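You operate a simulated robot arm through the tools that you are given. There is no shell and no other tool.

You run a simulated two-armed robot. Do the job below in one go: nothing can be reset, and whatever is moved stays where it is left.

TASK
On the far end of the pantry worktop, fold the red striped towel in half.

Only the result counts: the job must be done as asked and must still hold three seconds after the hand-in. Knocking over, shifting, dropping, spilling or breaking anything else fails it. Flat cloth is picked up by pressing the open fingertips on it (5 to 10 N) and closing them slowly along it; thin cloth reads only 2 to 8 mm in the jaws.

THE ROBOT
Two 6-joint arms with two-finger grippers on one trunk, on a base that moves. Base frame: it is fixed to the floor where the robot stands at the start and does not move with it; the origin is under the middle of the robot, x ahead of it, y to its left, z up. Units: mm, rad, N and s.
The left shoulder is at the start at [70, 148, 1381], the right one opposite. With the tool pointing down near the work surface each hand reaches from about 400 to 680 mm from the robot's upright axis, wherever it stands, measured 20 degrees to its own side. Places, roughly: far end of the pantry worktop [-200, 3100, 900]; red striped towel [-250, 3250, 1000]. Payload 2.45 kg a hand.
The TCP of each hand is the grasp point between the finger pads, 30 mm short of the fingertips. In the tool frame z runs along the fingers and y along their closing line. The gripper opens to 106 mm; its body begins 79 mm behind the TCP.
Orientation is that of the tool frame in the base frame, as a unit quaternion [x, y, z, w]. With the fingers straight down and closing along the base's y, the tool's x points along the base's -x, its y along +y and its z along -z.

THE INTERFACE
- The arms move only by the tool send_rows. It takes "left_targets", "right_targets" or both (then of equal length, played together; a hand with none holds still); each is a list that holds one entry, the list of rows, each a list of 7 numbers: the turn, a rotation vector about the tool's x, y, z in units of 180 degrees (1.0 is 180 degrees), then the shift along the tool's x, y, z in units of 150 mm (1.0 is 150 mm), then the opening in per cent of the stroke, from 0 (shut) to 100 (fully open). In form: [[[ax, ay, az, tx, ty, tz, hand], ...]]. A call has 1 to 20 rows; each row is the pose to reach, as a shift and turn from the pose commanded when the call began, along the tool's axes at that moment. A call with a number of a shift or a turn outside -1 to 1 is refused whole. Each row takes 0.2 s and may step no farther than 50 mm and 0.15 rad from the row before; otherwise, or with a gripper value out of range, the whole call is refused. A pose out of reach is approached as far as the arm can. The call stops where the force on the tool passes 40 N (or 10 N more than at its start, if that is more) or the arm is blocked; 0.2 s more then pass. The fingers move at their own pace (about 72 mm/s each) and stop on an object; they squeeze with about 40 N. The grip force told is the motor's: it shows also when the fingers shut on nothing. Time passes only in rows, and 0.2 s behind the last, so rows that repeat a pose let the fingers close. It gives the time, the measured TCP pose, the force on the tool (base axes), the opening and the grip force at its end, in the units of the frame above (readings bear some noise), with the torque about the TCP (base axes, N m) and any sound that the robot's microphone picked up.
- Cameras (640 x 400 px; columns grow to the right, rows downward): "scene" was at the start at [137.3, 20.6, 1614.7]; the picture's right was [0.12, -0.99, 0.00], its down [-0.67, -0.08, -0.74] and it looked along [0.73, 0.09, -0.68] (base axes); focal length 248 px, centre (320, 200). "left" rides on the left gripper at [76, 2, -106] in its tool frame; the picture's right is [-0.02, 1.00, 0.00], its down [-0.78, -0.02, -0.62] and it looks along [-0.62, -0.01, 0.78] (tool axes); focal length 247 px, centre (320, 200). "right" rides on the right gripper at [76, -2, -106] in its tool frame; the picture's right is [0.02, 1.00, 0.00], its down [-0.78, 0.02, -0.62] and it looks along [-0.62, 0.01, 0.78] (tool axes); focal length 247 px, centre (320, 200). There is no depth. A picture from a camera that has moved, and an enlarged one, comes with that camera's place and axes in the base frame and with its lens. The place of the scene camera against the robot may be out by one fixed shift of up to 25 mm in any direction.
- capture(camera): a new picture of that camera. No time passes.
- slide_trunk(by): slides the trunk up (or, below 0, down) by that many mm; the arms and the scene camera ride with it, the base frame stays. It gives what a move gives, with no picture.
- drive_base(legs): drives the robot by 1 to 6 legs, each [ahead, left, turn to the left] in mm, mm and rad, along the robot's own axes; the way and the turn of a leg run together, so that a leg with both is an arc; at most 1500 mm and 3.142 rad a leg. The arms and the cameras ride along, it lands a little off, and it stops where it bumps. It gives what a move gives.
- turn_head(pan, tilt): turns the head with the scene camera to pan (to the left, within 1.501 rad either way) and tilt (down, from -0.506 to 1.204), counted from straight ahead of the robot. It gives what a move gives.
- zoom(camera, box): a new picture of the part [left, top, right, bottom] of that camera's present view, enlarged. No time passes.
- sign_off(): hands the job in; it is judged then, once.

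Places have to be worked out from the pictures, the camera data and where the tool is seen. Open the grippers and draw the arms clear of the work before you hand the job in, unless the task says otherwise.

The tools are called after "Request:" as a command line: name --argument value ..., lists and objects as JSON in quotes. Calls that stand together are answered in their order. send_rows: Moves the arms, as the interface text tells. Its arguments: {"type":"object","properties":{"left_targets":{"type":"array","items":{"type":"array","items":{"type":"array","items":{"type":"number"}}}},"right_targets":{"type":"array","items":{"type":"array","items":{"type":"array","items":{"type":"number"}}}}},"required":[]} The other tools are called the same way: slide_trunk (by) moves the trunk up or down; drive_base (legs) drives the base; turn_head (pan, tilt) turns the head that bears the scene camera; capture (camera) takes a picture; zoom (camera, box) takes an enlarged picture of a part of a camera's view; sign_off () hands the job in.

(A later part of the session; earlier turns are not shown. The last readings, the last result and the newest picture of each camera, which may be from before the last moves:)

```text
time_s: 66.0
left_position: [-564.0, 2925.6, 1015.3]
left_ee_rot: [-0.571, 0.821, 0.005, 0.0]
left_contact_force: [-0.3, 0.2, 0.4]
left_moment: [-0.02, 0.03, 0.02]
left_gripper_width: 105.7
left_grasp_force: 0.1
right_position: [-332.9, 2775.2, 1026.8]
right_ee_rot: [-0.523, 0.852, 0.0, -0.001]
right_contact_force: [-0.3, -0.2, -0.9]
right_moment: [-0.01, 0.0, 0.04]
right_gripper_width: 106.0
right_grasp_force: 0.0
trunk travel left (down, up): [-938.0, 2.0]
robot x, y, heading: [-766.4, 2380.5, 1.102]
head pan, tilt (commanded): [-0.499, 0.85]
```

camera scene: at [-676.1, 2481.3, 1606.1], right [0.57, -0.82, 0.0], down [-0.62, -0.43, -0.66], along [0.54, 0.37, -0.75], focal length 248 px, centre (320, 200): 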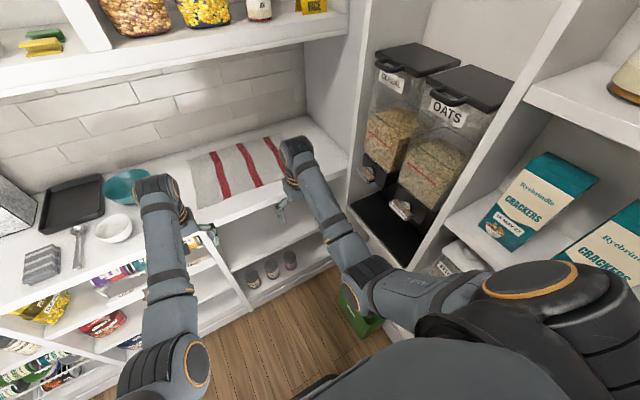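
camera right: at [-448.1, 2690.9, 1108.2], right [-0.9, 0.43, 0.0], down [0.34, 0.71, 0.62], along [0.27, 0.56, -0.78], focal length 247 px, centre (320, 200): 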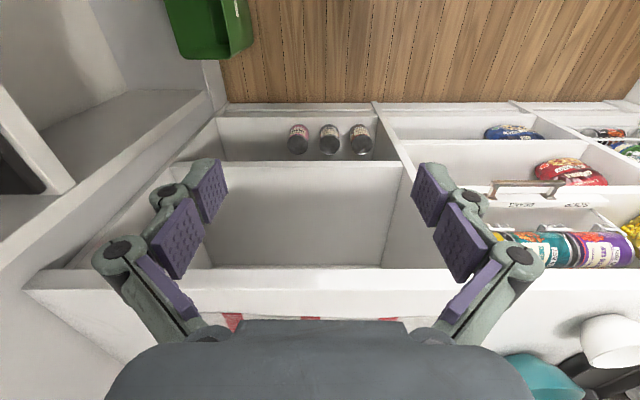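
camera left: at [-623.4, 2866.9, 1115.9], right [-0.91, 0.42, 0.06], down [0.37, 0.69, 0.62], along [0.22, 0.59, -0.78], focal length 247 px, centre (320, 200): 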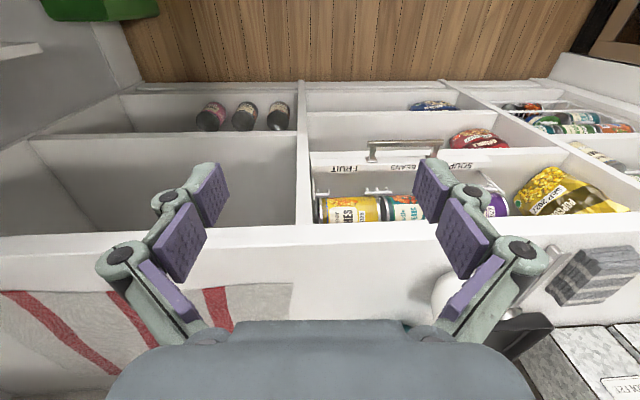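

The left hand now has freedom with the trunk raised; its yaw is about 6.5° off, which I'll correct shortly. I'll drive 290 mm ahead so the hands hover over the towel's near edge, well in front of the shelf above.

Request:
drive_base --legs '[[290, 0, 0]]'

Request:
send_rows --left_targets '[[[0, 0, 0.018, 0, 0, 0, 100], [0, 0, 0.036, 0, 0, 0, 100], [0, 0, 0.036, 0, 0, 0, 100]]]' --right_targets '[[[0, 0, 0, 0, -0.1, 0, 100], [0, 0, 0, 0, -0.2, 0, 100], [0, 0, 0, 0, -0.3, 0, 100]]]'

Request:
capture --camera "left"

Request:
capture --camera "right"

Request:
capture --camera "scene"

```text
time_s: 68.0
left_position: [-433.6, 3181.5, 1017.6]
left_ee_rot: [-0.57, 0.822, 0.006, 0.001]
left_contact_force: [-0.3, -0.5, -0.3]
left_moment: [0.05, 0.03, 0.02]
left_gripper_width: 105.8
left_grasp_force: 0.1
right_position: [-202.9, 3029.4, 1029.4]
right_ee_rot: [-0.524, 0.852, 0.002, 0.0]
right_contact_force: [-0.9, 0.2, 0.6]
right_moment: [0.03, -0.02, 0.02]
right_gripper_width: 106.1
right_grasp_force: 0.0
trunk travel left (down, up): [-938.0, 2.0]
robot x, y, heading: [-636.7, 2638.0, 1.104]
head pan, tilt (commanded): [-0.499, 0.85]
```

```text
time_s: 68.8
left_position: [-432.6, 3183.5, 1014.7]
left_ee_rot: [-0.522, 0.853, 0.005, 0.0]
left_contact_force: [-0.5, -0.5, -0.5]
left_moment: [-0.04, 0.0, 0.06]
left_gripper_width: 105.9
left_grasp_force: 0.0
right_position: [-160.5, 3010.6, 1028.7]
right_ee_rot: [-0.523, 0.852, 0.001, -0.001]
right_contact_force: [0.2, -0.2, -0.3]
right_moment: [-0.02, 0.0, -0.03]
right_gripper_width: 106.1
right_grasp_force: 0.0
trunk travel left (down, up): [-938.0, 2.0]
robot x, y, heading: [-633.8, 2636.2, 1.103]
head pan, tilt (commanded): [-0.499, 0.85]
```

```text
taken
camera left: at [-469.0, 3115.7, 1121.3], right [-0.88, 0.47, 0.01], down [0.37, 0.68, 0.63], along [0.29, 0.56, -0.78], focal length 247 px, centre (320, 200)
```

left: 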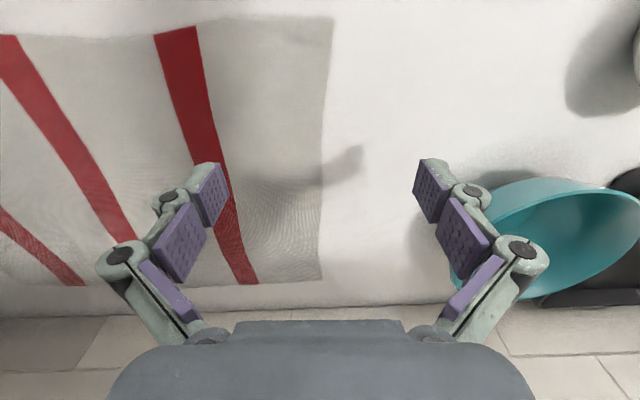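

```text
taken
camera right: at [-193.7, 2942.2, 1133.4], right [-0.9, 0.43, 0.0], down [0.34, 0.71, 0.62], along [0.27, 0.56, -0.78], focal length 247 px, centre (320, 200)
```

right: 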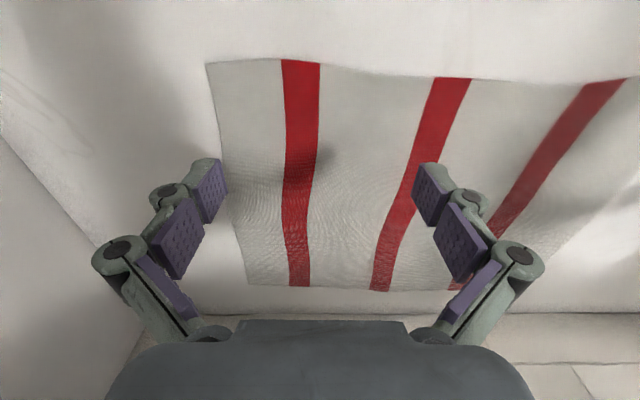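

```text
taken
camera scene: at [-543.8, 2737.9, 1691.0], right [0.57, -0.82, 0.0], down [-0.62, -0.43, -0.66], along [0.54, 0.37, -0.75], focal length 248 px, centre (320, 200)
```

scene: 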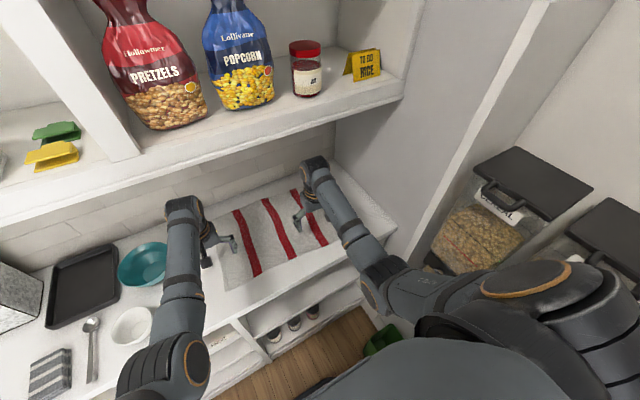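

Both hand cameras see the towel well. With the worktop at about z 905, its corners in room axes are NL (-1832, 2581), NR (-1404, 2581), FL (-1815, 2897) and FR (-1385, 2899), so it measures about 430 × 317 mm. I'll move both hands over grasp points about 45 mm in from the near corners and 19 mm in from the edge, with the fingers at about 28%, and come down to a hover.

Request:
send_rows --left_targets '[[[0, 0, 0, 0.1, -0.06, 0, 28], [0, 0, 0, 0.2, -0.13, 0, 28], [0, 0, 0, 0.32, -0.213, 0, 28], [0, 0, 0, 0.32, -0.213, 0.14, 28], [0, 0, 0, 0.32, -0.213, 0.28, 28], [0, 0, 0, 0.32, -0.213, 0.4, 28], [0, 0, 0, 0.32, -0.213, 0.43, 28]]]' --right_targets '[[[0, 0, 0, 0.035, -0.1, 0, 28], [0, 0, 0, 0.07, -0.21, 0, 28], [0, 0, 0, 0.107, -0.327, 0, 28], [0, 0, 0, 0.107, -0.327, 0.16, 28], [0, 0, 0, 0.107, -0.327, 0.33, 28], [0, 0, 0, 0.107, -0.327, 0.48, 28], [0, 0, 0, 0.107, -0.327, 0.52, 28]]]'

Request:
capture --camera "left"

Request:
capture --camera "right"

```text
time_s: 69.7
left_position: [-500.9, 3197.9, 1014.0]
left_ee_rot: [-0.55, 0.831, 0.073, -0.019]
left_contact_force: [0.1, 0.7, -0.6]
left_moment: [-0.02, -0.03, 0.0]
left_gripper_width: 29.7
left_grasp_force: 0.1
left hand out of reach, approached as far as the arm can: row 3
right_position: [-124.1, 2975.9, 1024.0]
right_ee_rot: [-0.523, 0.852, 0.0, 0.002]
right_contact_force: [-0.3, 0.2, -0.1]
right_moment: [-0.01, 0.0, -0.01]
right_gripper_width: 29.9
right_grasp_force: 0.2
trunk travel left (down, up): [-938.0, 2.0]
robot x, y, heading: [-636.2, 2640.8, 1.104]
head pan, tilt (commanded): [-0.499, 0.85]
stopped in row 4 (left hand): the arm was blocked; the commanded pose is now the measured one
```

```text
taken
camera left: at [-521.2, 3118.2, 1114.3], right [-0.9, 0.4, 0.14], down [0.39, 0.65, 0.65], along [0.17, 0.64, -0.75], focal length 247 px, centre (320, 200)
```

left: 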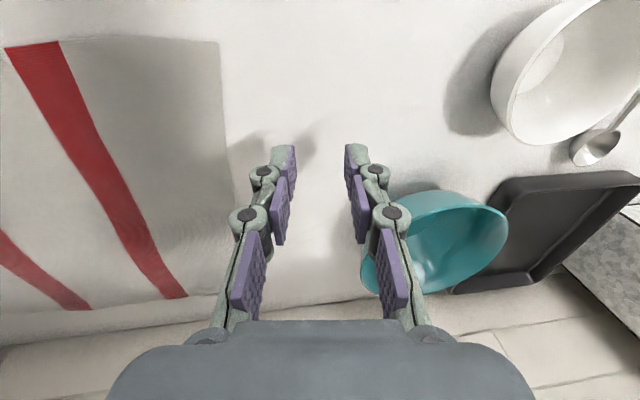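

```text
taken
camera right: at [-157.3, 2906.8, 1130.7], right [-0.9, 0.43, 0.0], down [0.34, 0.7, 0.62], along [0.27, 0.56, -0.78], focal length 247 px, centre (320, 200)
```

right: 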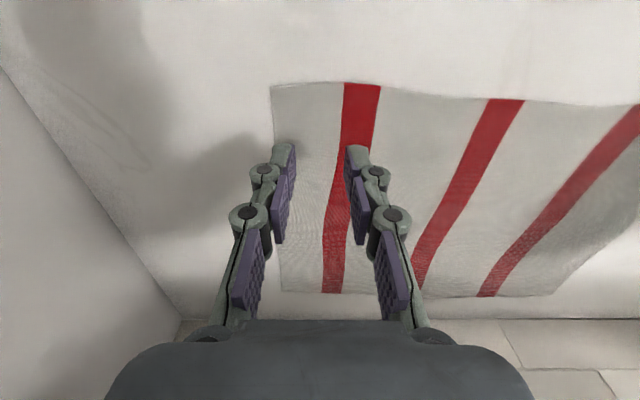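

The left hand can't get that far in and back at this distance, and it ended up at e1 ≈ -1886, slightly tilted. Backing the base 60 mm gives it the distance it needs, after which I'll straighten it and move it over the left grasp point.

Request:
drive_base --legs '[[-60, 0, 0]]'

Request:
send_rows --left_targets '[[[0.02, 0.005, 0.01, -0.2, 0, 0, 28], [0.046, 0.012, 0.021, -0.25, 0, 0, 28], [0.046, 0.012, 0.021, -0.25, -0.2, -0.03, 28], [0.046, 0.012, 0.021, -0.25, -0.4, -0.06, 28], [0.046, 0.012, 0.021, -0.25, -0.6, -0.09, 28], [0.046, 0.012, 0.021, -0.25, -0.6, -0.09, 28]]]'

```text
time_s: 70.6
left_position: [-525.1, 3151.7, 1008.8]
left_ee_rot: [-0.549, 0.832, 0.071, -0.022]
left_contact_force: [1.1, 0.8, -1.0]
left_moment: [-0.1, 0.04, 0.01]
left_gripper_width: 29.8
left_grasp_force: 0.1
right_position: [-147.6, 2928.1, 1020.7]
right_ee_rot: [-0.524, 0.852, -0.002, -0.002]
right_contact_force: [-0.4, -0.5, -0.2]
right_moment: [-0.07, 0.01, 0.0]
right_gripper_width: 29.7
right_grasp_force: 0.0
trunk travel left (down, up): [-938.0, 2.0]
robot x, y, heading: [-657.9, 2583.6, 1.102]
head pan, tilt (commanded): [-0.499, 0.85]
```

```text
time_s: 72.0
left_position: [-432.2, 3144.8, 1016.9]
left_ee_rot: [-0.523, 0.852, 0.002, 0.004]
left_contact_force: [0.3, -0.7, -0.1]
left_moment: [0.02, 0.0, 0.03]
left_gripper_width: 29.7
left_grasp_force: 0.1
right_position: [-151.6, 2922.5, 1023.8]
right_ee_rot: [-0.524, 0.852, 0.0, 0.001]
right_contact_force: [-0.1, 0.0, 1.3]
right_moment: [0.03, 0.02, 0.0]
right_gripper_width: 29.7
right_grasp_force: 0.1
trunk travel left (down, up): [-938.0, 2.0]
robot x, y, heading: [-666.5, 2583.4, 1.102]
head pan, tilt (commanded): [-0.499, 0.85]
```

Left hand is now straight at room (-1801, 2614), and the right is at (-1450, 2542). I'll line both up on e2 ≈ 2600 and lower to a hover with the fingertips about 10 mm over the cloth.

Request:
send_rows --left_targets '[[[0, 0, 0, 0, 0, 0.12, 28], [0, 0, 0, 0.03, -0.02, 0.24, 28], [0, 0, 0, 0.06, -0.04, 0.36, 28], [0, 0, 0, 0.09, -0.06, 0.46, 28], [0, 0, 0, 0.09, -0.06, 0.46, 28]]]' --right_targets '[[[0, 0, 0, -0.2, 0, 0.06, 28], [0, 0, 0, -0.38, 0, 0.12, 28], [0, 0, 0, -0.39, 0, 0.3, 28], [0, 0, 0, -0.39, 0, 0.46, 28], [0, 0, 0, -0.39, 0, 0.51, 28]]]'

Request:
capture --camera "left"

Request:
capture --camera "right"

```text
time_s: 73.2
left_position: [-432.5, 3124.5, 951.6]
left_ee_rot: [-0.523, 0.853, 0.002, 0.005]
left_contact_force: [1.5, 0.6, 8.2]
left_moment: [-0.01, 0.04, 0.0]
left_gripper_width: 30.1
left_grasp_force: 0.1
left hand out of reach, approached as far as the arm can: row 4, 5
right_position: [-123.3, 2975.1, 950.9]
right_ee_rot: [-0.523, 0.852, 0.002, 0.005]
right_contact_force: [0.4, 0.9, 6.4]
right_moment: [-0.02, -0.06, 0.02]
right_gripper_width: 29.6
right_grasp_force: 0.5
trunk travel left (down, up): [-938.0, 2.0]
robot x, y, heading: [-664.3, 2581.4, 1.099]
head pan, tilt (commanded): [-0.499, 0.85]
```

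```text
taken
camera left: at [-470.1, 3056.4, 1056.6], right [-0.88, 0.47, 0.0], down [0.36, 0.69, 0.63], along [0.3, 0.56, -0.78], focal length 247 px, centre (320, 200)
```

left: 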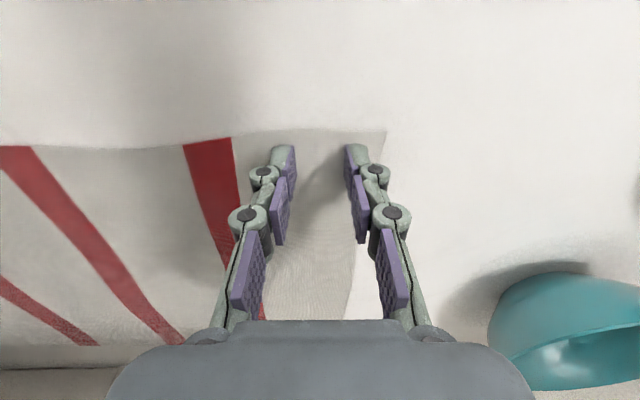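

```text
taken
camera right: at [-157.6, 2906.3, 1056.8], right [-0.9, 0.43, 0.0], down [0.34, 0.7, 0.63], along [0.27, 0.57, -0.78], focal length 247 px, centre (320, 200)
```

right: 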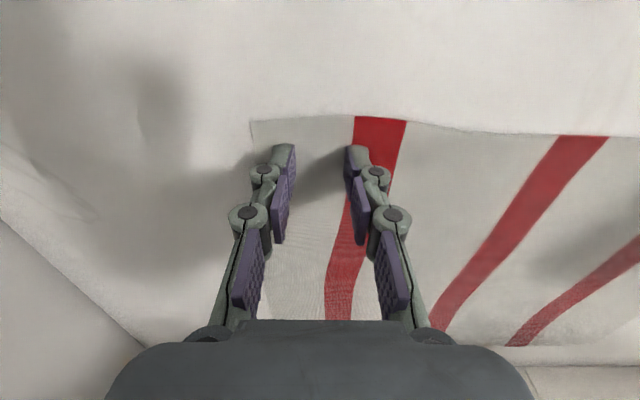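

Contact already: both hands press with 6–8 N at TCP z ≈ 951, so the worktop is at about z 921. The fingertips sit about 17–22 mm inside the near edge and about 38 mm from the corners, so I'll close slowly, easing the right hand a little inward so the cloth between isn't strained.

Request:
send_rows --left_targets '[[[0, 0, 0, 0, 0, 0, 26], [0, 0, 0, 0, 0, 0, 23], [0, 0, 0, 0, 0, 0, 20], [0, 0, 0, 0, 0, 0, 17], [0, 0, 0, 0, 0, 0, 14], [0, 0, 0, 0, 0, 0, 11], [0, 0, 0, 0, 0, 0, 8], [0, 0, 0, 0, 0, 0, 5], [0, 0, 0, 0, 0, 0, 2], [0, 0, 0, 0, 0, 0, 0], [0, 0, 0, 0, 0, 0, 0], [0, 0, 0, 0, 0, 0, 0]]]' --right_targets '[[[0, 0, 0, 0, 0.01, 0, 26], [0, 0, 0, 0, 0.02, 0, 23], [0, 0, 0, 0, 0.03, 0, 20], [0, 0, 0, 0, 0.04, 0, 17], [0, 0, 0, 0, 0.05, 0, 14], [0, 0, 0, 0, 0.06, 0, 11], [0, 0, 0, 0, 0.07, 0, 8], [0, 0, 0, 0, 0.08, 0, 5], [0, 0, 0, 0, 0.09, 0, 2], [0, 0, 0, 0, 0.09, 0, 0], [0, 0, 0, 0, 0.09, 0, 0], [0, 0, 0, 0, 0.09, 0, 0]]]'

Request:
capture --camera "left"

Request:
capture --camera "right"

```text
time_s: 75.8
left_position: [-433.0, 3124.7, 950.0]
left_ee_rot: [-0.523, 0.852, 0.002, 0.006]
left_contact_force: [3.5, -0.5, 0.8]
left_moment: [-0.14, -0.07, -0.01]
left_gripper_width: 4.4
left_grasp_force: 30.7
right_position: [-137.5, 2979.5, 950.1]
right_ee_rot: [-0.524, 0.852, 0.002, 0.001]
right_contact_force: [-0.9, 1.4, 7.4]
right_moment: [-0.15, 0.27, -0.01]
right_gripper_width: 5.0
right_grasp_force: 40.3
trunk travel left (down, up): [-938.0, 2.0]
robot x, y, heading: [-662.5, 2582.8, 1.098]
head pan, tilt (commanded): [-0.499, 0.85]
```

```text
taken
camera left: at [-470.4, 3056.2, 1056.2], right [-0.88, 0.47, 0.0], down [0.37, 0.69, 0.63], along [0.3, 0.55, -0.78], focal length 247 px, centre (320, 200)
```

left: 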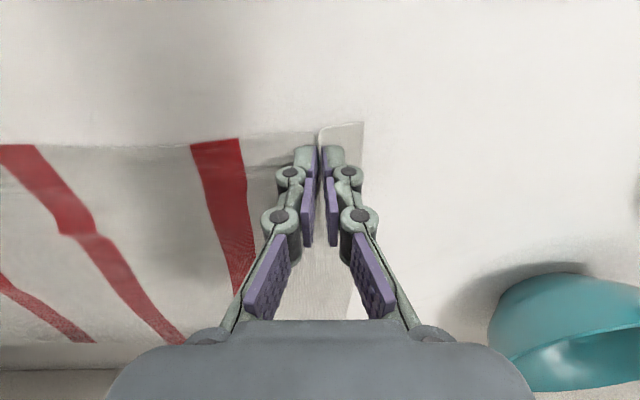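

```text
taken
camera right: at [-170.6, 2911.3, 1055.8], right [-0.9, 0.43, 0.0], down [0.34, 0.7, 0.63], along [0.27, 0.56, -0.78], focal length 247 px, centre (320, 200)
```

right: 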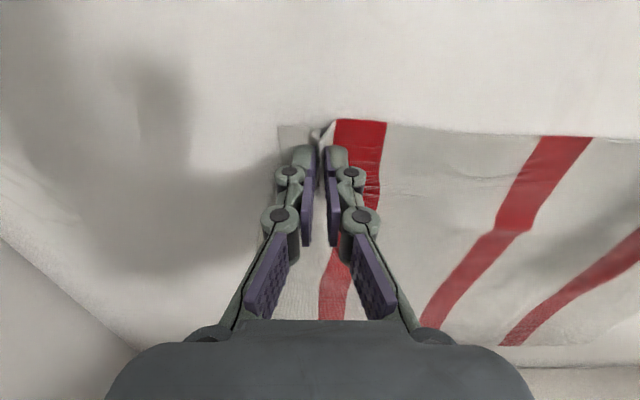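

Both hands hold cloth: the jaws read 4.4 and 5.0 mm. I'll lift gently along the start of a fold arc (70 mm up, 45 mm ahead) with the hands upright and check that both keep hold.

Request:
send_rows --left_targets '[[[0, 0, 0, 0, 0, -0.08, 0], [0, 0, 0, -0.02, 0, -0.17, 0], [0, 0, 0, -0.06, 0, -0.26, 0], [0, 0, 0, -0.12, 0, -0.34, 0], [0, 0, 0, -0.2, 0, -0.41, 0], [0, 0, 0, -0.3, 0, -0.46, 0], [0, 0, 0, -0.3, 0, -0.46, 0]]]' --right_targets '[[[0, 0, 0, 0, 0, -0.08, 0], [0, 0, 0, -0.02, 0, -0.17, 0], [0, 0, 0, -0.06, 0, -0.26, 0], [0, 0, 0, -0.12, 0, -0.34, 0], [0, 0, 0, -0.2, 0, -0.41, 0], [0, 0, 0, -0.3, 0, -0.46, 0], [0, 0, 0, -0.3, 0, -0.46, 0]]]'

Request:
capture --camera "left"

Request:
capture --camera "right"

Request:
capture --camera "scene"

```text
time_s: 77.4
left_position: [-419.2, 3160.9, 1021.6]
left_ee_rot: [-0.523, 0.852, 0.001, 0.004]
left_contact_force: [4.5, -2.4, -1.5]
left_moment: [0.16, 0.41, -0.03]
left_gripper_width: 1.2
left_grasp_force: 29.5
left hand out of reach, approached as far as the arm can: row 6, 7
right_position: [-116.7, 3022.6, 1017.4]
right_ee_rot: [-0.523, 0.852, 0.001, 0.001]
right_contact_force: [-5.8, 2.6, -0.5]
right_moment: [0.12, 0.19, 0.04]
right_gripper_width: 3.3
right_grasp_force: 30.1
trunk travel left (down, up): [-938.0, 2.0]
robot x, y, heading: [-662.1, 2585.4, 1.103]
head pan, tilt (commanded): [-0.499, 0.85]
```

```text
taken
camera left: at [-456.2, 3092.9, 1126.6], right [-0.88, 0.47, 0.0], down [0.37, 0.69, 0.63], along [0.3, 0.55, -0.78], focal length 247 px, centre (320, 200)
```

left: 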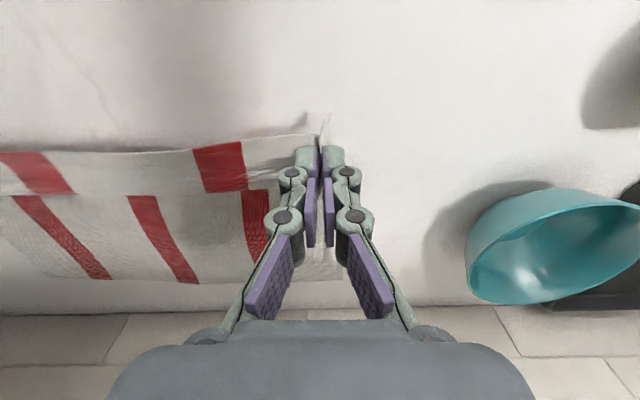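

```text
taken
camera right: at [-150.5, 2953.7, 1123.3], right [-0.9, 0.43, 0.0], down [0.34, 0.7, 0.62], along [0.27, 0.56, -0.78], focal length 247 px, centre (320, 200)
```

right: 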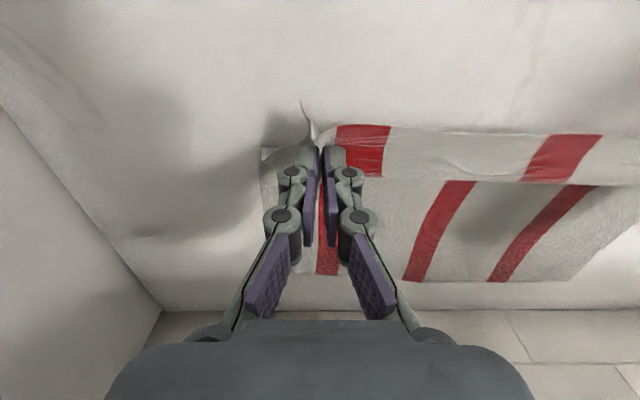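

```text
taken
camera scene: at [-571.8, 2684.2, 1691.1], right [0.57, -0.82, 0.0], down [-0.62, -0.43, -0.66], along [0.54, 0.37, -0.75], focal length 248 px, centre (320, 200)
```

scene: 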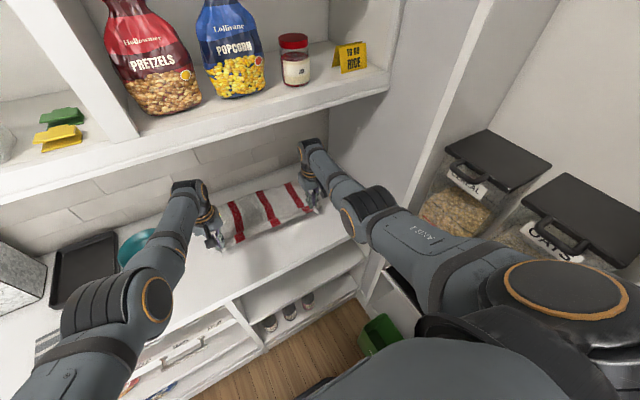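

The fold has started well: the near edge is up in both hands with light tension of 5–6 N between them. I'll move both hands ahead while tilting them forward (which keeps the wrists below the upper shelf), ease the right hand slightly inward, and let the edge down a bit.

Request:
send_rows --left_targets '[[[0, 0, 0, -0.12, 0, 0, 0], [0, 0, 0, -0.25, 0, 0, 0], [0, -0.025, 0, -0.36, 0, 0, 0], [0, -0.05, 0, -0.45, 0, 0, 0], [0, -0.075, 0, -0.52, 0, 0.05, 0], [0, -0.1, 0, -0.55, 0, 0.12, 0], [0, -0.11, 0, -0.55, 0, 0.18, 0]]]' --right_targets '[[[0, -0.02, 0, -0.06, 0.02, 0, 0], [0, -0.05, 0, -0.17, 0.03, 0, 0], [0, -0.08, 0, -0.28, 0.04, 0, 0], [0, -0.11, 0, -0.37, 0.04, 0, 0], [0, -0.14, 0, -0.44, 0.04, 0.05, 0], [0, -0.167, 0, -0.47, 0.04, 0.12, 0], [0, -0.167, 0, -0.47, 0.04, 0.18, 0]]]'

Request:
capture --camera "left"

Request:
capture --camera "scene"

```text
time_s: 79.0
left_position: [-405.1, 3220.7, 1004.5]
left_ee_rot: [-0.516, 0.839, 0.092, 0.149]
left_contact_force: [11.5, -4.9, 0.7]
left_moment: [-0.2, -0.35, -0.2]
left_gripper_width: 2.5
left_grasp_force: 29.7
left hand out of reach, approached as far as the arm can: row 1, 2, 3, 4, 5, 6, 7
right_position: [-91.5, 3088.1, 991.1]
right_ee_rot: [-0.505, 0.822, 0.137, 0.222]
right_contact_force: [-11.9, 4.6, 1.0]
right_moment: [0.22, 0.47, 0.14]
right_gripper_width: 1.6
right_grasp_force: 29.5
trunk travel left (down, up): [-938.0, 2.0]
robot x, y, heading: [-662.8, 2585.5, 1.095]
head pan, tilt (commanded): [-0.499, 0.85]
```

```text
taken
camera left: at [-455.5, 3124.7, 1077.2], right [-0.88, 0.47, 0.01], down [0.25, 0.46, 0.85], along [0.4, 0.76, -0.52], focal length 247 px, centre (320, 200)
```

left: 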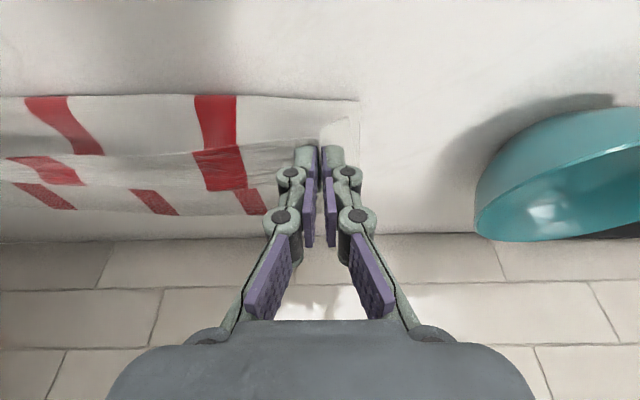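

```text
taken
camera scene: at [-571.4, 2684.9, 1691.1], right [0.57, -0.82, 0.0], down [-0.62, -0.43, -0.66], along [0.54, 0.37, -0.75], focal length 248 px, centre (320, 200)
```

scene: 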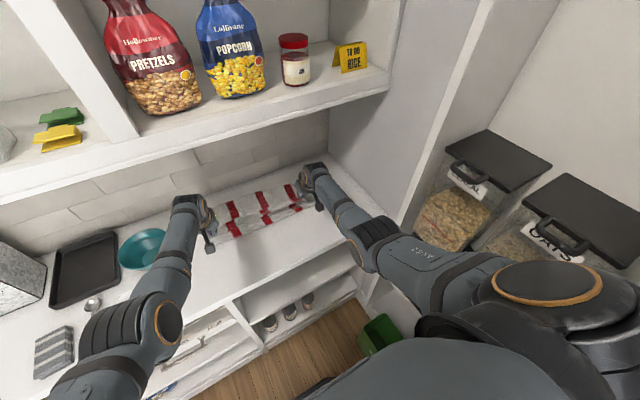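

The edge is past the middle, but the left hand is at the end of its reach and the tension has risen to about 12 N. I'll ease the right hand inward, give the left more tilt so its wrist comes back into reach, and lower both a little.

Request:
send_rows --left_targets '[[[0, -0.03, 0, 0.07, 0, 0, 0], [0, -0.056, 0, 0.149, 0, -0.019, 0], [0, -0.056, 0, 0.149, 0, -0.019, 0]]]' --right_targets '[[[0, 0, 0, 0.02, 0.04, 0.03, 0], [0, 0, 0, 0.05, 0.08, 0.087, 0], [0, 0, 0, 0.05, 0.08, 0.087, 0]]]'

```text
time_s: 79.8
left_position: [-424.1, 3223.9, 1014.4]
left_ee_rot: [-0.507, 0.817, 0.153, 0.228]
left_contact_force: [22.9, -11.2, -3.3]
left_moment: [-0.29, -0.5, -0.45]
left_gripper_width: 2.7
left_grasp_force: 31.8
right_position: [-103.0, 3094.7, 976.2]
right_ee_rot: [-0.505, 0.823, 0.139, 0.221]
right_contact_force: [-22.9, 9.9, 3.2]
right_moment: [0.32, 0.64, 0.13]
right_gripper_width: 2.3
right_grasp_force: 32.0
trunk travel left (down, up): [-938.0, 2.0]
robot x, y, heading: [-660.1, 2583.7, 1.101]
head pan, tilt (commanded): [-0.499, 0.85]
```

Tension went up to 25 N because the left hand drifted outward. I'll bring the right hand 24 mm inward now to relieve it.

Request:
send_rows --right_targets '[[[0, 0, 0, 0, 0.08, 0, 0], [0, 0, 0, 0, 0.16, 0, 0], [0, 0, 0, 0, 0.16, 0, 0]]]'

Request:
capture --camera "left"

Request:
capture --camera "right"

Request:
zoom --camera "scene" --box '[100, 130, 420, 330]'

```text
time_s: 80.6
left_position: [-427.5, 3221.0, 1009.8]
left_ee_rot: [-0.506, 0.818, 0.154, 0.225]
left_contact_force: [1.6, -1.4, 2.9]
left_moment: [0.03, -0.08, -0.03]
left_gripper_width: 0.5
left_grasp_force: 27.5
right_position: [-121.9, 3102.3, 976.1]
right_ee_rot: [-0.506, 0.823, 0.135, 0.222]
right_contact_force: [-4.6, 1.4, 1.4]
right_moment: [0.1, 0.14, 0.06]
right_gripper_width: 1.2
right_grasp_force: 28.4
trunk travel left (down, up): [-938.0, 2.0]
robot x, y, heading: [-663.4, 2583.0, 1.104]
head pan, tilt (commanded): [-0.499, 0.85]
```

```text
taken
camera left: at [-481.8, 3112.9, 1060.2], right [-0.89, 0.45, 0.04], down [0.19, 0.29, 0.94], along [0.42, 0.84, -0.34], focal length 247 px, centre (320, 200)
```

left: 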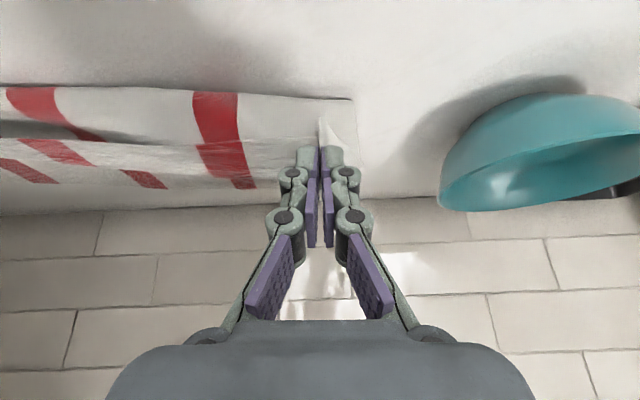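

```text
taken
camera right: at [-174.2, 2995.8, 1029.5], right [-0.9, 0.44, -0.01], down [0.15, 0.33, 0.93], along [0.41, 0.84, -0.36], focal length 247 px, centre (320, 200)
```

right: 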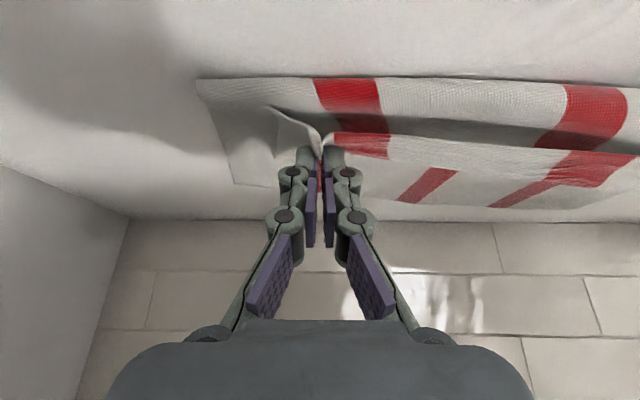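

```text
2.00 times, centred on (260, 230) of scene
camera zoom: at [-571.3, 2683.9, 1691.2], right [0.57, -0.82, 0.0], down [-0.62, -0.43, -0.66], along [0.54, 0.37, -0.75], focal length 497 px, centre (440, 140)
```

zoom: 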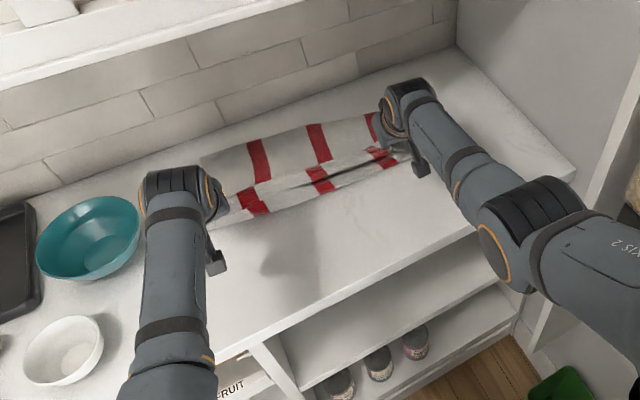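

Tension is back down to 2–5 N, but both hands sit about 55 mm too far left. I can fix that by turning the base slightly right while driving ahead, so I'll check the clearance of the right arm to the shelf panel first.

Request:
turn_head --pan -1.1 --tilt 0.9

Request:
capture --camera "scene"

```text
time_s: 81.6
left_position: [-431.0, 3220.2, 1005.5]
left_ee_rot: [-0.508, 0.818, 0.154, 0.222]
left_contact_force: [3.4, -0.5, -0.8]
left_moment: [-0.05, -0.08, -0.06]
left_gripper_width: 2.5
left_grasp_force: 30.9
right_position: [-123.2, 3103.4, 976.6]
right_ee_rot: [-0.506, 0.822, 0.136, 0.222]
right_contact_force: [-1.9, 1.2, -1.6]
right_moment: [0.02, 0.13, 0.03]
right_gripper_width: 4.2
right_grasp_force: 34.3
trunk travel left (down, up): [-938.0, 2.0]
robot x, y, heading: [-660.0, 2581.8, 1.102]
head pan, tilt (commanded): [-1.1, 0.901]
```

```text
taken
camera scene: at [-560.7, 2640.5, 1687.3], right [0.0, -1.0, 0.0], down [-0.78, 0.0, -0.62], along [0.62, 0.0, -0.78], focal length 248 px, centre (320, 200)
```

scene: 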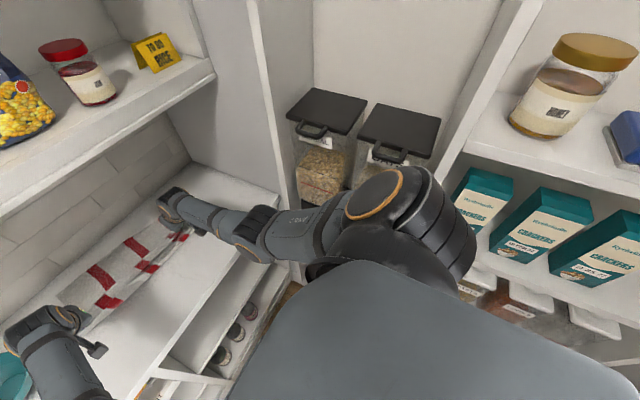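

The outer shoulder is at roughly e1 -1454 to -1495 and the shelf front at about -1400, so a gentle right turn with a 10 mm sideways shift is safe. I'll drive 140 mm ahead with a 0.06 rad right turn, to carry the held edge over to the far side.

Request:
drive_base --legs '[[140, -10, -0.06]]'

Request:
capture --camera "left"

Request:
capture --camera "right"

Request:
turn_head --pan -0.3 --tilt 0.9

Request:
capture --camera "scene"

```text
time_s: 83.0
left_position: [-323.3, 3317.7, 1004.5]
left_ee_rot: [-0.484, 0.833, 0.147, 0.225]
left_contact_force: [0.9, -0.5, 0.7]
left_moment: [-0.03, -0.05, -0.02]
left_gripper_width: 3.6
left_grasp_force: 30.8
right_position: [-19.9, 3185.0, 976.1]
right_ee_rot: [-0.481, 0.837, 0.129, 0.226]
right_contact_force: [-3.6, 0.3, 1.3]
right_moment: [0.06, 0.05, 0.0]
right_gripper_width: 0.7
right_grasp_force: 31.7
trunk travel left (down, up): [-938.0, 2.0]
robot x, y, heading: [-591.6, 2700.7, 1.044]
head pan, tilt (commanded): [-1.1, 0.901]
```

```text
taken
camera left: at [-382.7, 3213.4, 1055.6], right [-0.86, 0.5, 0.04], down [0.21, 0.28, 0.94], along [0.46, 0.82, -0.35], focal length 247 px, centre (320, 200)
```

left: 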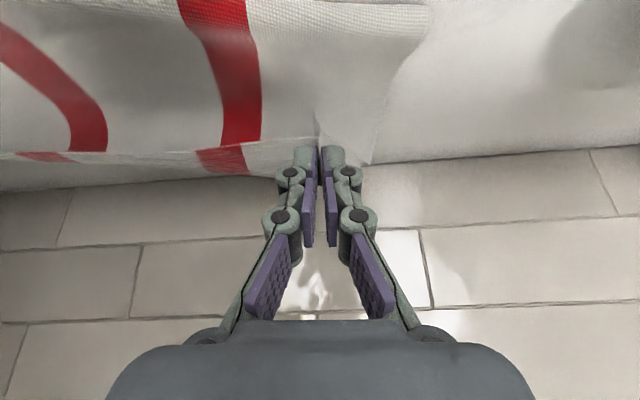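

```text
taken
camera right: at [-79.0, 3081.0, 1030.8], right [-0.87, 0.49, -0.01], down [0.17, 0.32, 0.93], along [0.46, 0.81, -0.36], focal length 247 px, centre (320, 200)
```

right: 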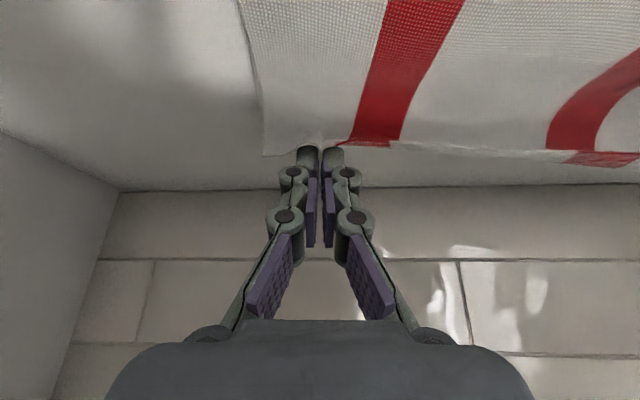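

```text
time_s: 84.1
left_position: [-325.1, 3321.9, 1003.8]
left_ee_rot: [-0.485, 0.832, 0.15, 0.223]
left_contact_force: [1.3, -0.2, 0.4]
left_moment: [0.04, -0.01, 0.0]
left_gripper_width: 3.8
left_grasp_force: 31.3
right_position: [-19.6, 3185.6, 976.1]
right_ee_rot: [-0.481, 0.837, 0.131, 0.227]
right_contact_force: [-1.0, 0.7, 0.5]
right_moment: [0.03, 0.0, -0.02]
right_gripper_width: 0.4
right_grasp_force: 30.3
trunk travel left (down, up): [-938.0, 2.0]
robot x, y, heading: [-589.3, 2700.5, 1.041]
head pan, tilt (commanded): [-0.3, 0.901]
```

```text
taken
camera scene: at [-504.4, 2804.1, 1687.3], right [0.68, -0.74, 0.0], down [-0.58, -0.53, -0.62], along [0.46, 0.42, -0.78], focal length 248 px, centre (320, 200)
```

scene: 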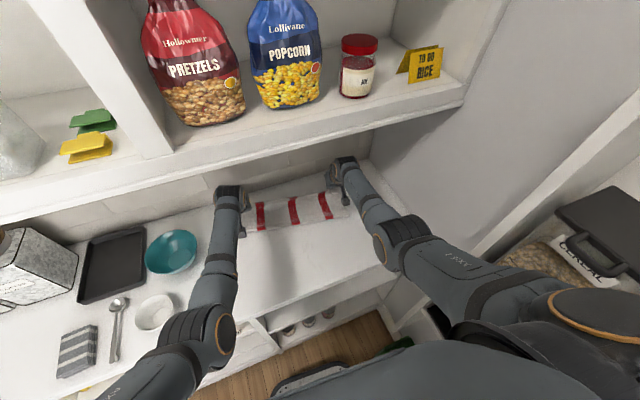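

The held edge is now over the far side: left tip at about (-1785, 2836) and right tip at about (-1450, 2851), against target corners lying about 18 mm further on. I'll bring the left hand down 28 mm and 20 mm forward to match the right, then lower both with the trunk.

Request:
send_rows --left_targets '[[[0, 0, 0, -0.006, -0.01, 0.08, 0], [0, 0, 0, -0.012, -0.02, 0.16, 0], [0, 0, 0, -0.0173, -0.03, 0.229, 0], [0, 0, 0, -0.0173, -0.03, 0.229, 0]]]'

Request:
capture --camera "right"

Request:
capture --camera "left"

```text
time_s: 85.1
left_position: [-308.7, 3333.6, 975.1]
left_ee_rot: [-0.485, 0.833, 0.148, 0.223]
left_contact_force: [-0.4, -0.6, 0.9]
left_moment: [-0.01, -0.02, 0.01]
left_gripper_width: 4.0
left_grasp_force: 31.1
right_position: [-18.2, 3185.7, 976.2]
right_ee_rot: [-0.481, 0.837, 0.13, 0.226]
right_contact_force: [-0.7, -0.5, -0.1]
right_moment: [0.03, -0.01, 0.01]
right_gripper_width: 0.6
right_grasp_force: 30.4
trunk travel left (down, up): [-938.0, 2.0]
robot x, y, heading: [-590.1, 2701.5, 1.049]
head pan, tilt (commanded): [-0.3, 0.901]
```

```text
taken
camera right: at [-77.6, 3082.4, 1029.4], right [-0.87, 0.49, -0.01], down [0.17, 0.32, 0.93], along [0.46, 0.81, -0.36], focal length 247 px, centre (320, 200)
```

right: 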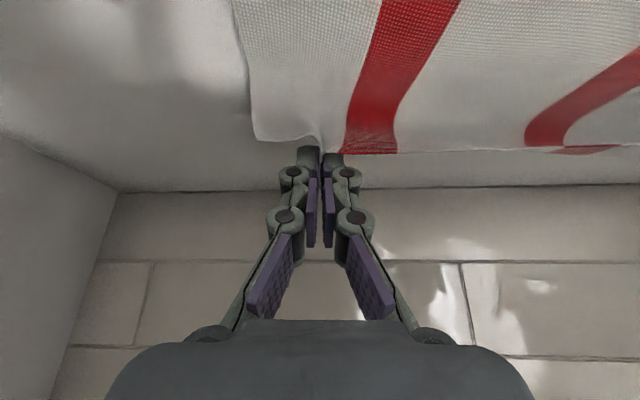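

```text
taken
camera left: at [-368.4, 3229.7, 1026.5], right [-0.86, 0.5, 0.04], down [0.21, 0.29, 0.94], along [0.46, 0.82, -0.35], focal length 247 px, centre (320, 200)
```

left: 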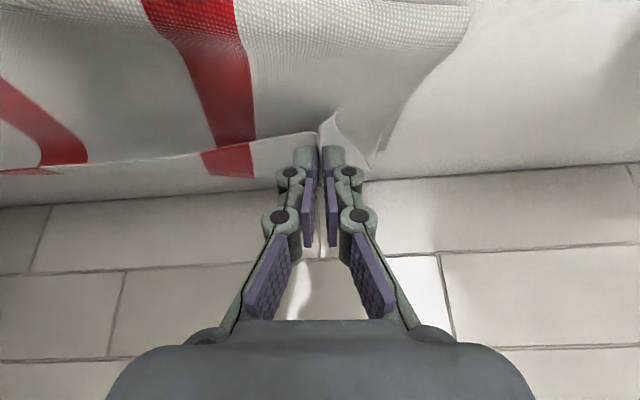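

The right jaws now read only about 0.5 mm, so I'll enlarge the view of the right fingertips to see whether they still hold the cloth.

Request:
zoom --camera "right" --box '[220, 90, 440, 228]'

Request:
zoom --camera "left" --box '[200, 60, 440, 210]'

Request:
zoom --camera "scene" --box '[180, 130, 420, 280]'

```text
2.90 times, centred on (330, 159) of right
camera zoom: at [-77.6, 3082.4, 1029.4], right [-0.87, 0.49, -0.01], down [0.17, 0.32, 0.93], along [0.46, 0.81, -0.36], focal length 716 px, centre (291, 319)
```

zoom: 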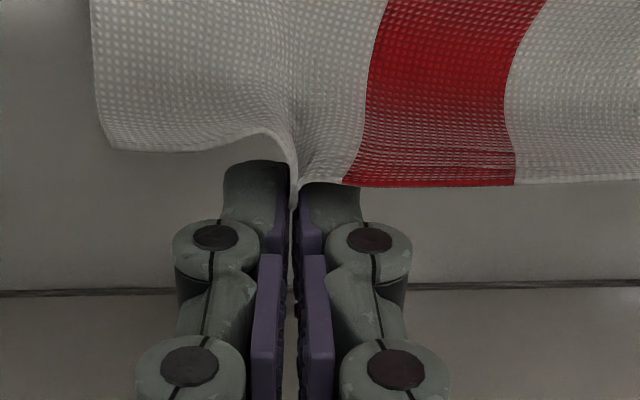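

```text
2.67 times, centred on (320, 135) of left
camera zoom: at [-368.4, 3229.7, 1026.5], right [-0.86, 0.5, 0.04], down [0.21, 0.29, 0.94], along [0.46, 0.82, -0.35], focal length 659 px, centre (320, 373)
```

zoom: 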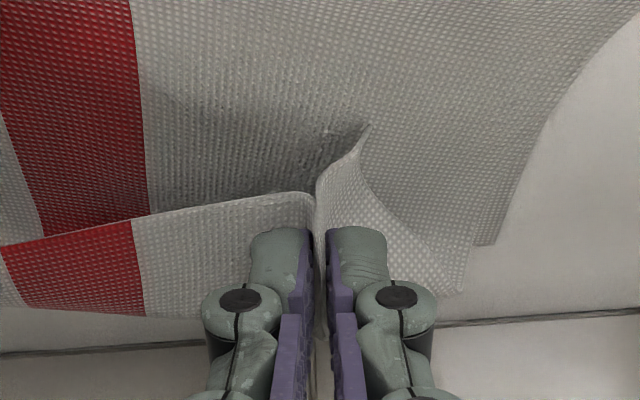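

```text
2.67 times, centred on (300, 205) of scene
camera zoom: at [-503.6, 2805.0, 1687.2], right [0.68, -0.74, 0.0], down [-0.58, -0.53, -0.62], along [0.46, 0.42, -0.78], focal length 662 px, centre (373, 187)
```

zoom: 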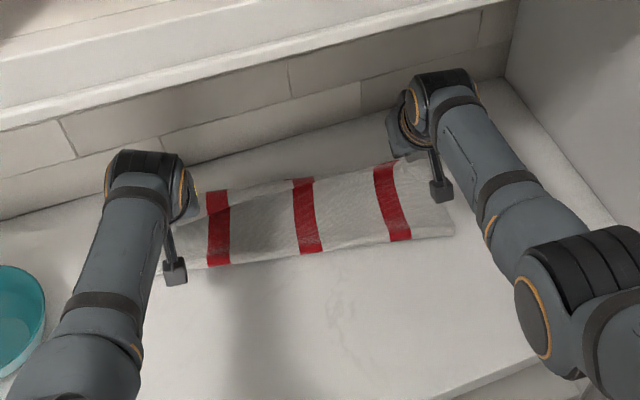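

Both hands still hold the cloth. I'd like to see how the lower layer's far edge lies relative to the held edge before going further, so I'll enlarge the scene view of the towel.

Request:
zoom --camera "scene" --box '[230, 170, 370, 257]'

Request:
zoom --camera "left" --box '[0, 80, 320, 280]'

Request:
zoom --camera "right" --box '[330, 60, 640, 254]'

```text
4.57 times, centred on (300, 214) of scene
camera zoom: at [-503.6, 2805.0, 1687.2], right [0.68, -0.74, 0.0], down [-0.58, -0.53, -0.62], along [0.46, 0.42, -0.78], focal length 1136 px, centre (411, 138)
```

zoom: 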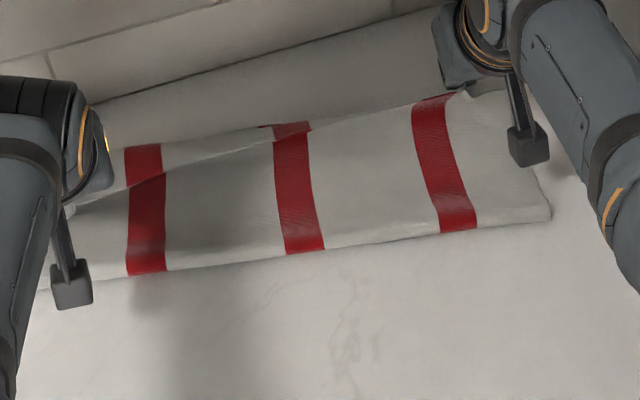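

```text
2.00 times, centred on (160, 180) of left
camera zoom: at [-368.4, 3229.7, 1026.5], right [-0.86, 0.5, 0.04], down [0.21, 0.29, 0.94], along [0.46, 0.82, -0.35], focal length 494 px, centre (640, 240)
```

zoom: 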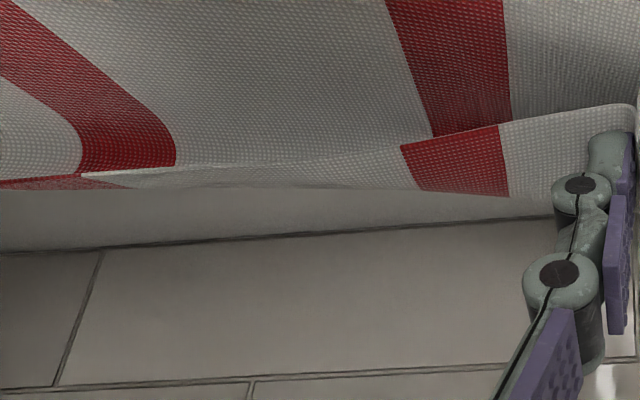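

```text
2.06 times, centred on (485, 157) of right
camera zoom: at [-77.6, 3082.4, 1029.4], right [-0.87, 0.49, -0.01], down [0.17, 0.32, 0.93], along [0.46, 0.81, -0.36], focal length 509 px, centre (-20, 289)
```

zoom: 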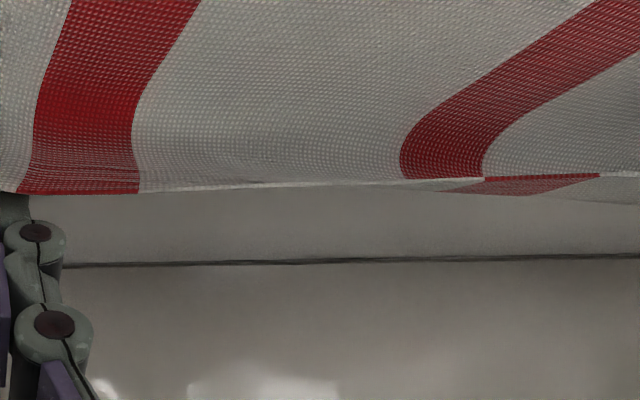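

The lower layer has turned by about 10° (its left side lies farther back), while the held edge is square to the wall. To match them, the left side must go about 34 mm further and the right side about 15 mm back. I'll pull the right hand back first, then drive 34 mm ahead.

Request:
send_rows --right_targets '[[[0, 0, 0, 0.09, 0, -0.055, 0], [0, 0, 0, 0.18, 0, -0.11, 0], [0, 0, 0, 0.27, 0, -0.16, 0], [0, 0, 0, 0.27, 0, -0.16, 0]]]'

Request:
drive_base --legs '[[34, 0, 0]]'

Request:
zoom --camera "scene" --box '[200, 150, 380, 262]'

Request:
capture --camera "left"

Request:
capture --camera "right"

```text
time_s: 86.1
left_position: [-308.4, 3334.9, 974.0]
left_ee_rot: [-0.484, 0.833, 0.147, 0.224]
left_contact_force: [1.4, 0.2, -1.1]
left_moment: [-0.01, 0.0, 0.03]
left_gripper_width: 5.5
left_grasp_force: 33.4
right_position: [-41.8, 3146.4, 976.4]
right_ee_rot: [-0.481, 0.837, 0.13, 0.226]
right_contact_force: [0.1, -0.1, 1.4]
right_moment: [-0.01, 0.01, 0.03]
right_gripper_width: 0.5
right_grasp_force: 30.2
trunk travel left (down, up): [-938.0, 2.0]
robot x, y, heading: [-586.7, 2704.2, 1.044]
head pan, tilt (commanded): [-0.3, 0.901]
```

```text
time_s: 86.9
left_position: [-294.9, 3357.8, 980.8]
left_ee_rot: [-0.484, 0.832, 0.148, 0.226]
left_contact_force: [1.6, -1.6, -1.2]
left_moment: [-0.04, -0.12, -0.09]
left_gripper_width: 1.9
left_grasp_force: 27.8
right_position: [-28.6, 3169.4, 981.3]
right_ee_rot: [-0.48, 0.836, 0.131, 0.23]
right_contact_force: [-0.9, -0.8, 0.1]
right_moment: [0.01, -0.07, 0.01]
right_gripper_width: 0.6
right_grasp_force: 30.7
trunk travel left (down, up): [-938.0, 2.0]
robot x, y, heading: [-572.7, 2732.7, 1.044]
head pan, tilt (commanded): [-0.3, 0.901]
```

```text
3.56 times, centred on (290, 206) of scene
camera zoom: at [-492.1, 2824.6, 1688.2], right [0.68, -0.74, 0.0], down [-0.58, -0.53, -0.63], along [0.46, 0.42, -0.78], focal length 883 px, centre (427, 179)
```

zoom: 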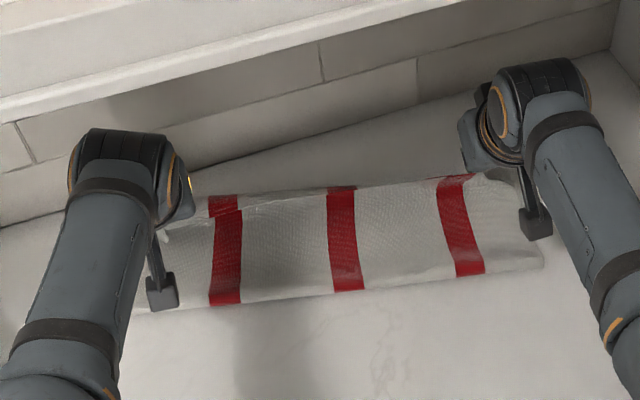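

```text
taken
camera left: at [-354.6, 3253.0, 1030.6], right [-0.86, 0.5, 0.04], down [0.21, 0.28, 0.94], along [0.46, 0.82, -0.35], focal length 247 px, centre (320, 200)
```

left: 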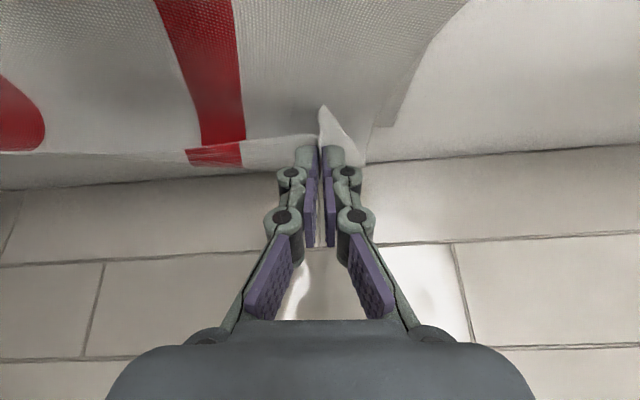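

```text
taken
camera right: at [-87.6, 3066.1, 1033.8], right [-0.87, 0.49, -0.01], down [0.17, 0.32, 0.93], along [0.46, 0.81, -0.36], focal length 247 px, centre (320, 200)
```

right: 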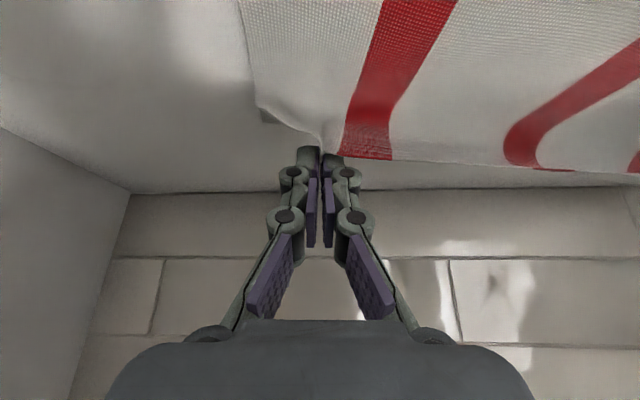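

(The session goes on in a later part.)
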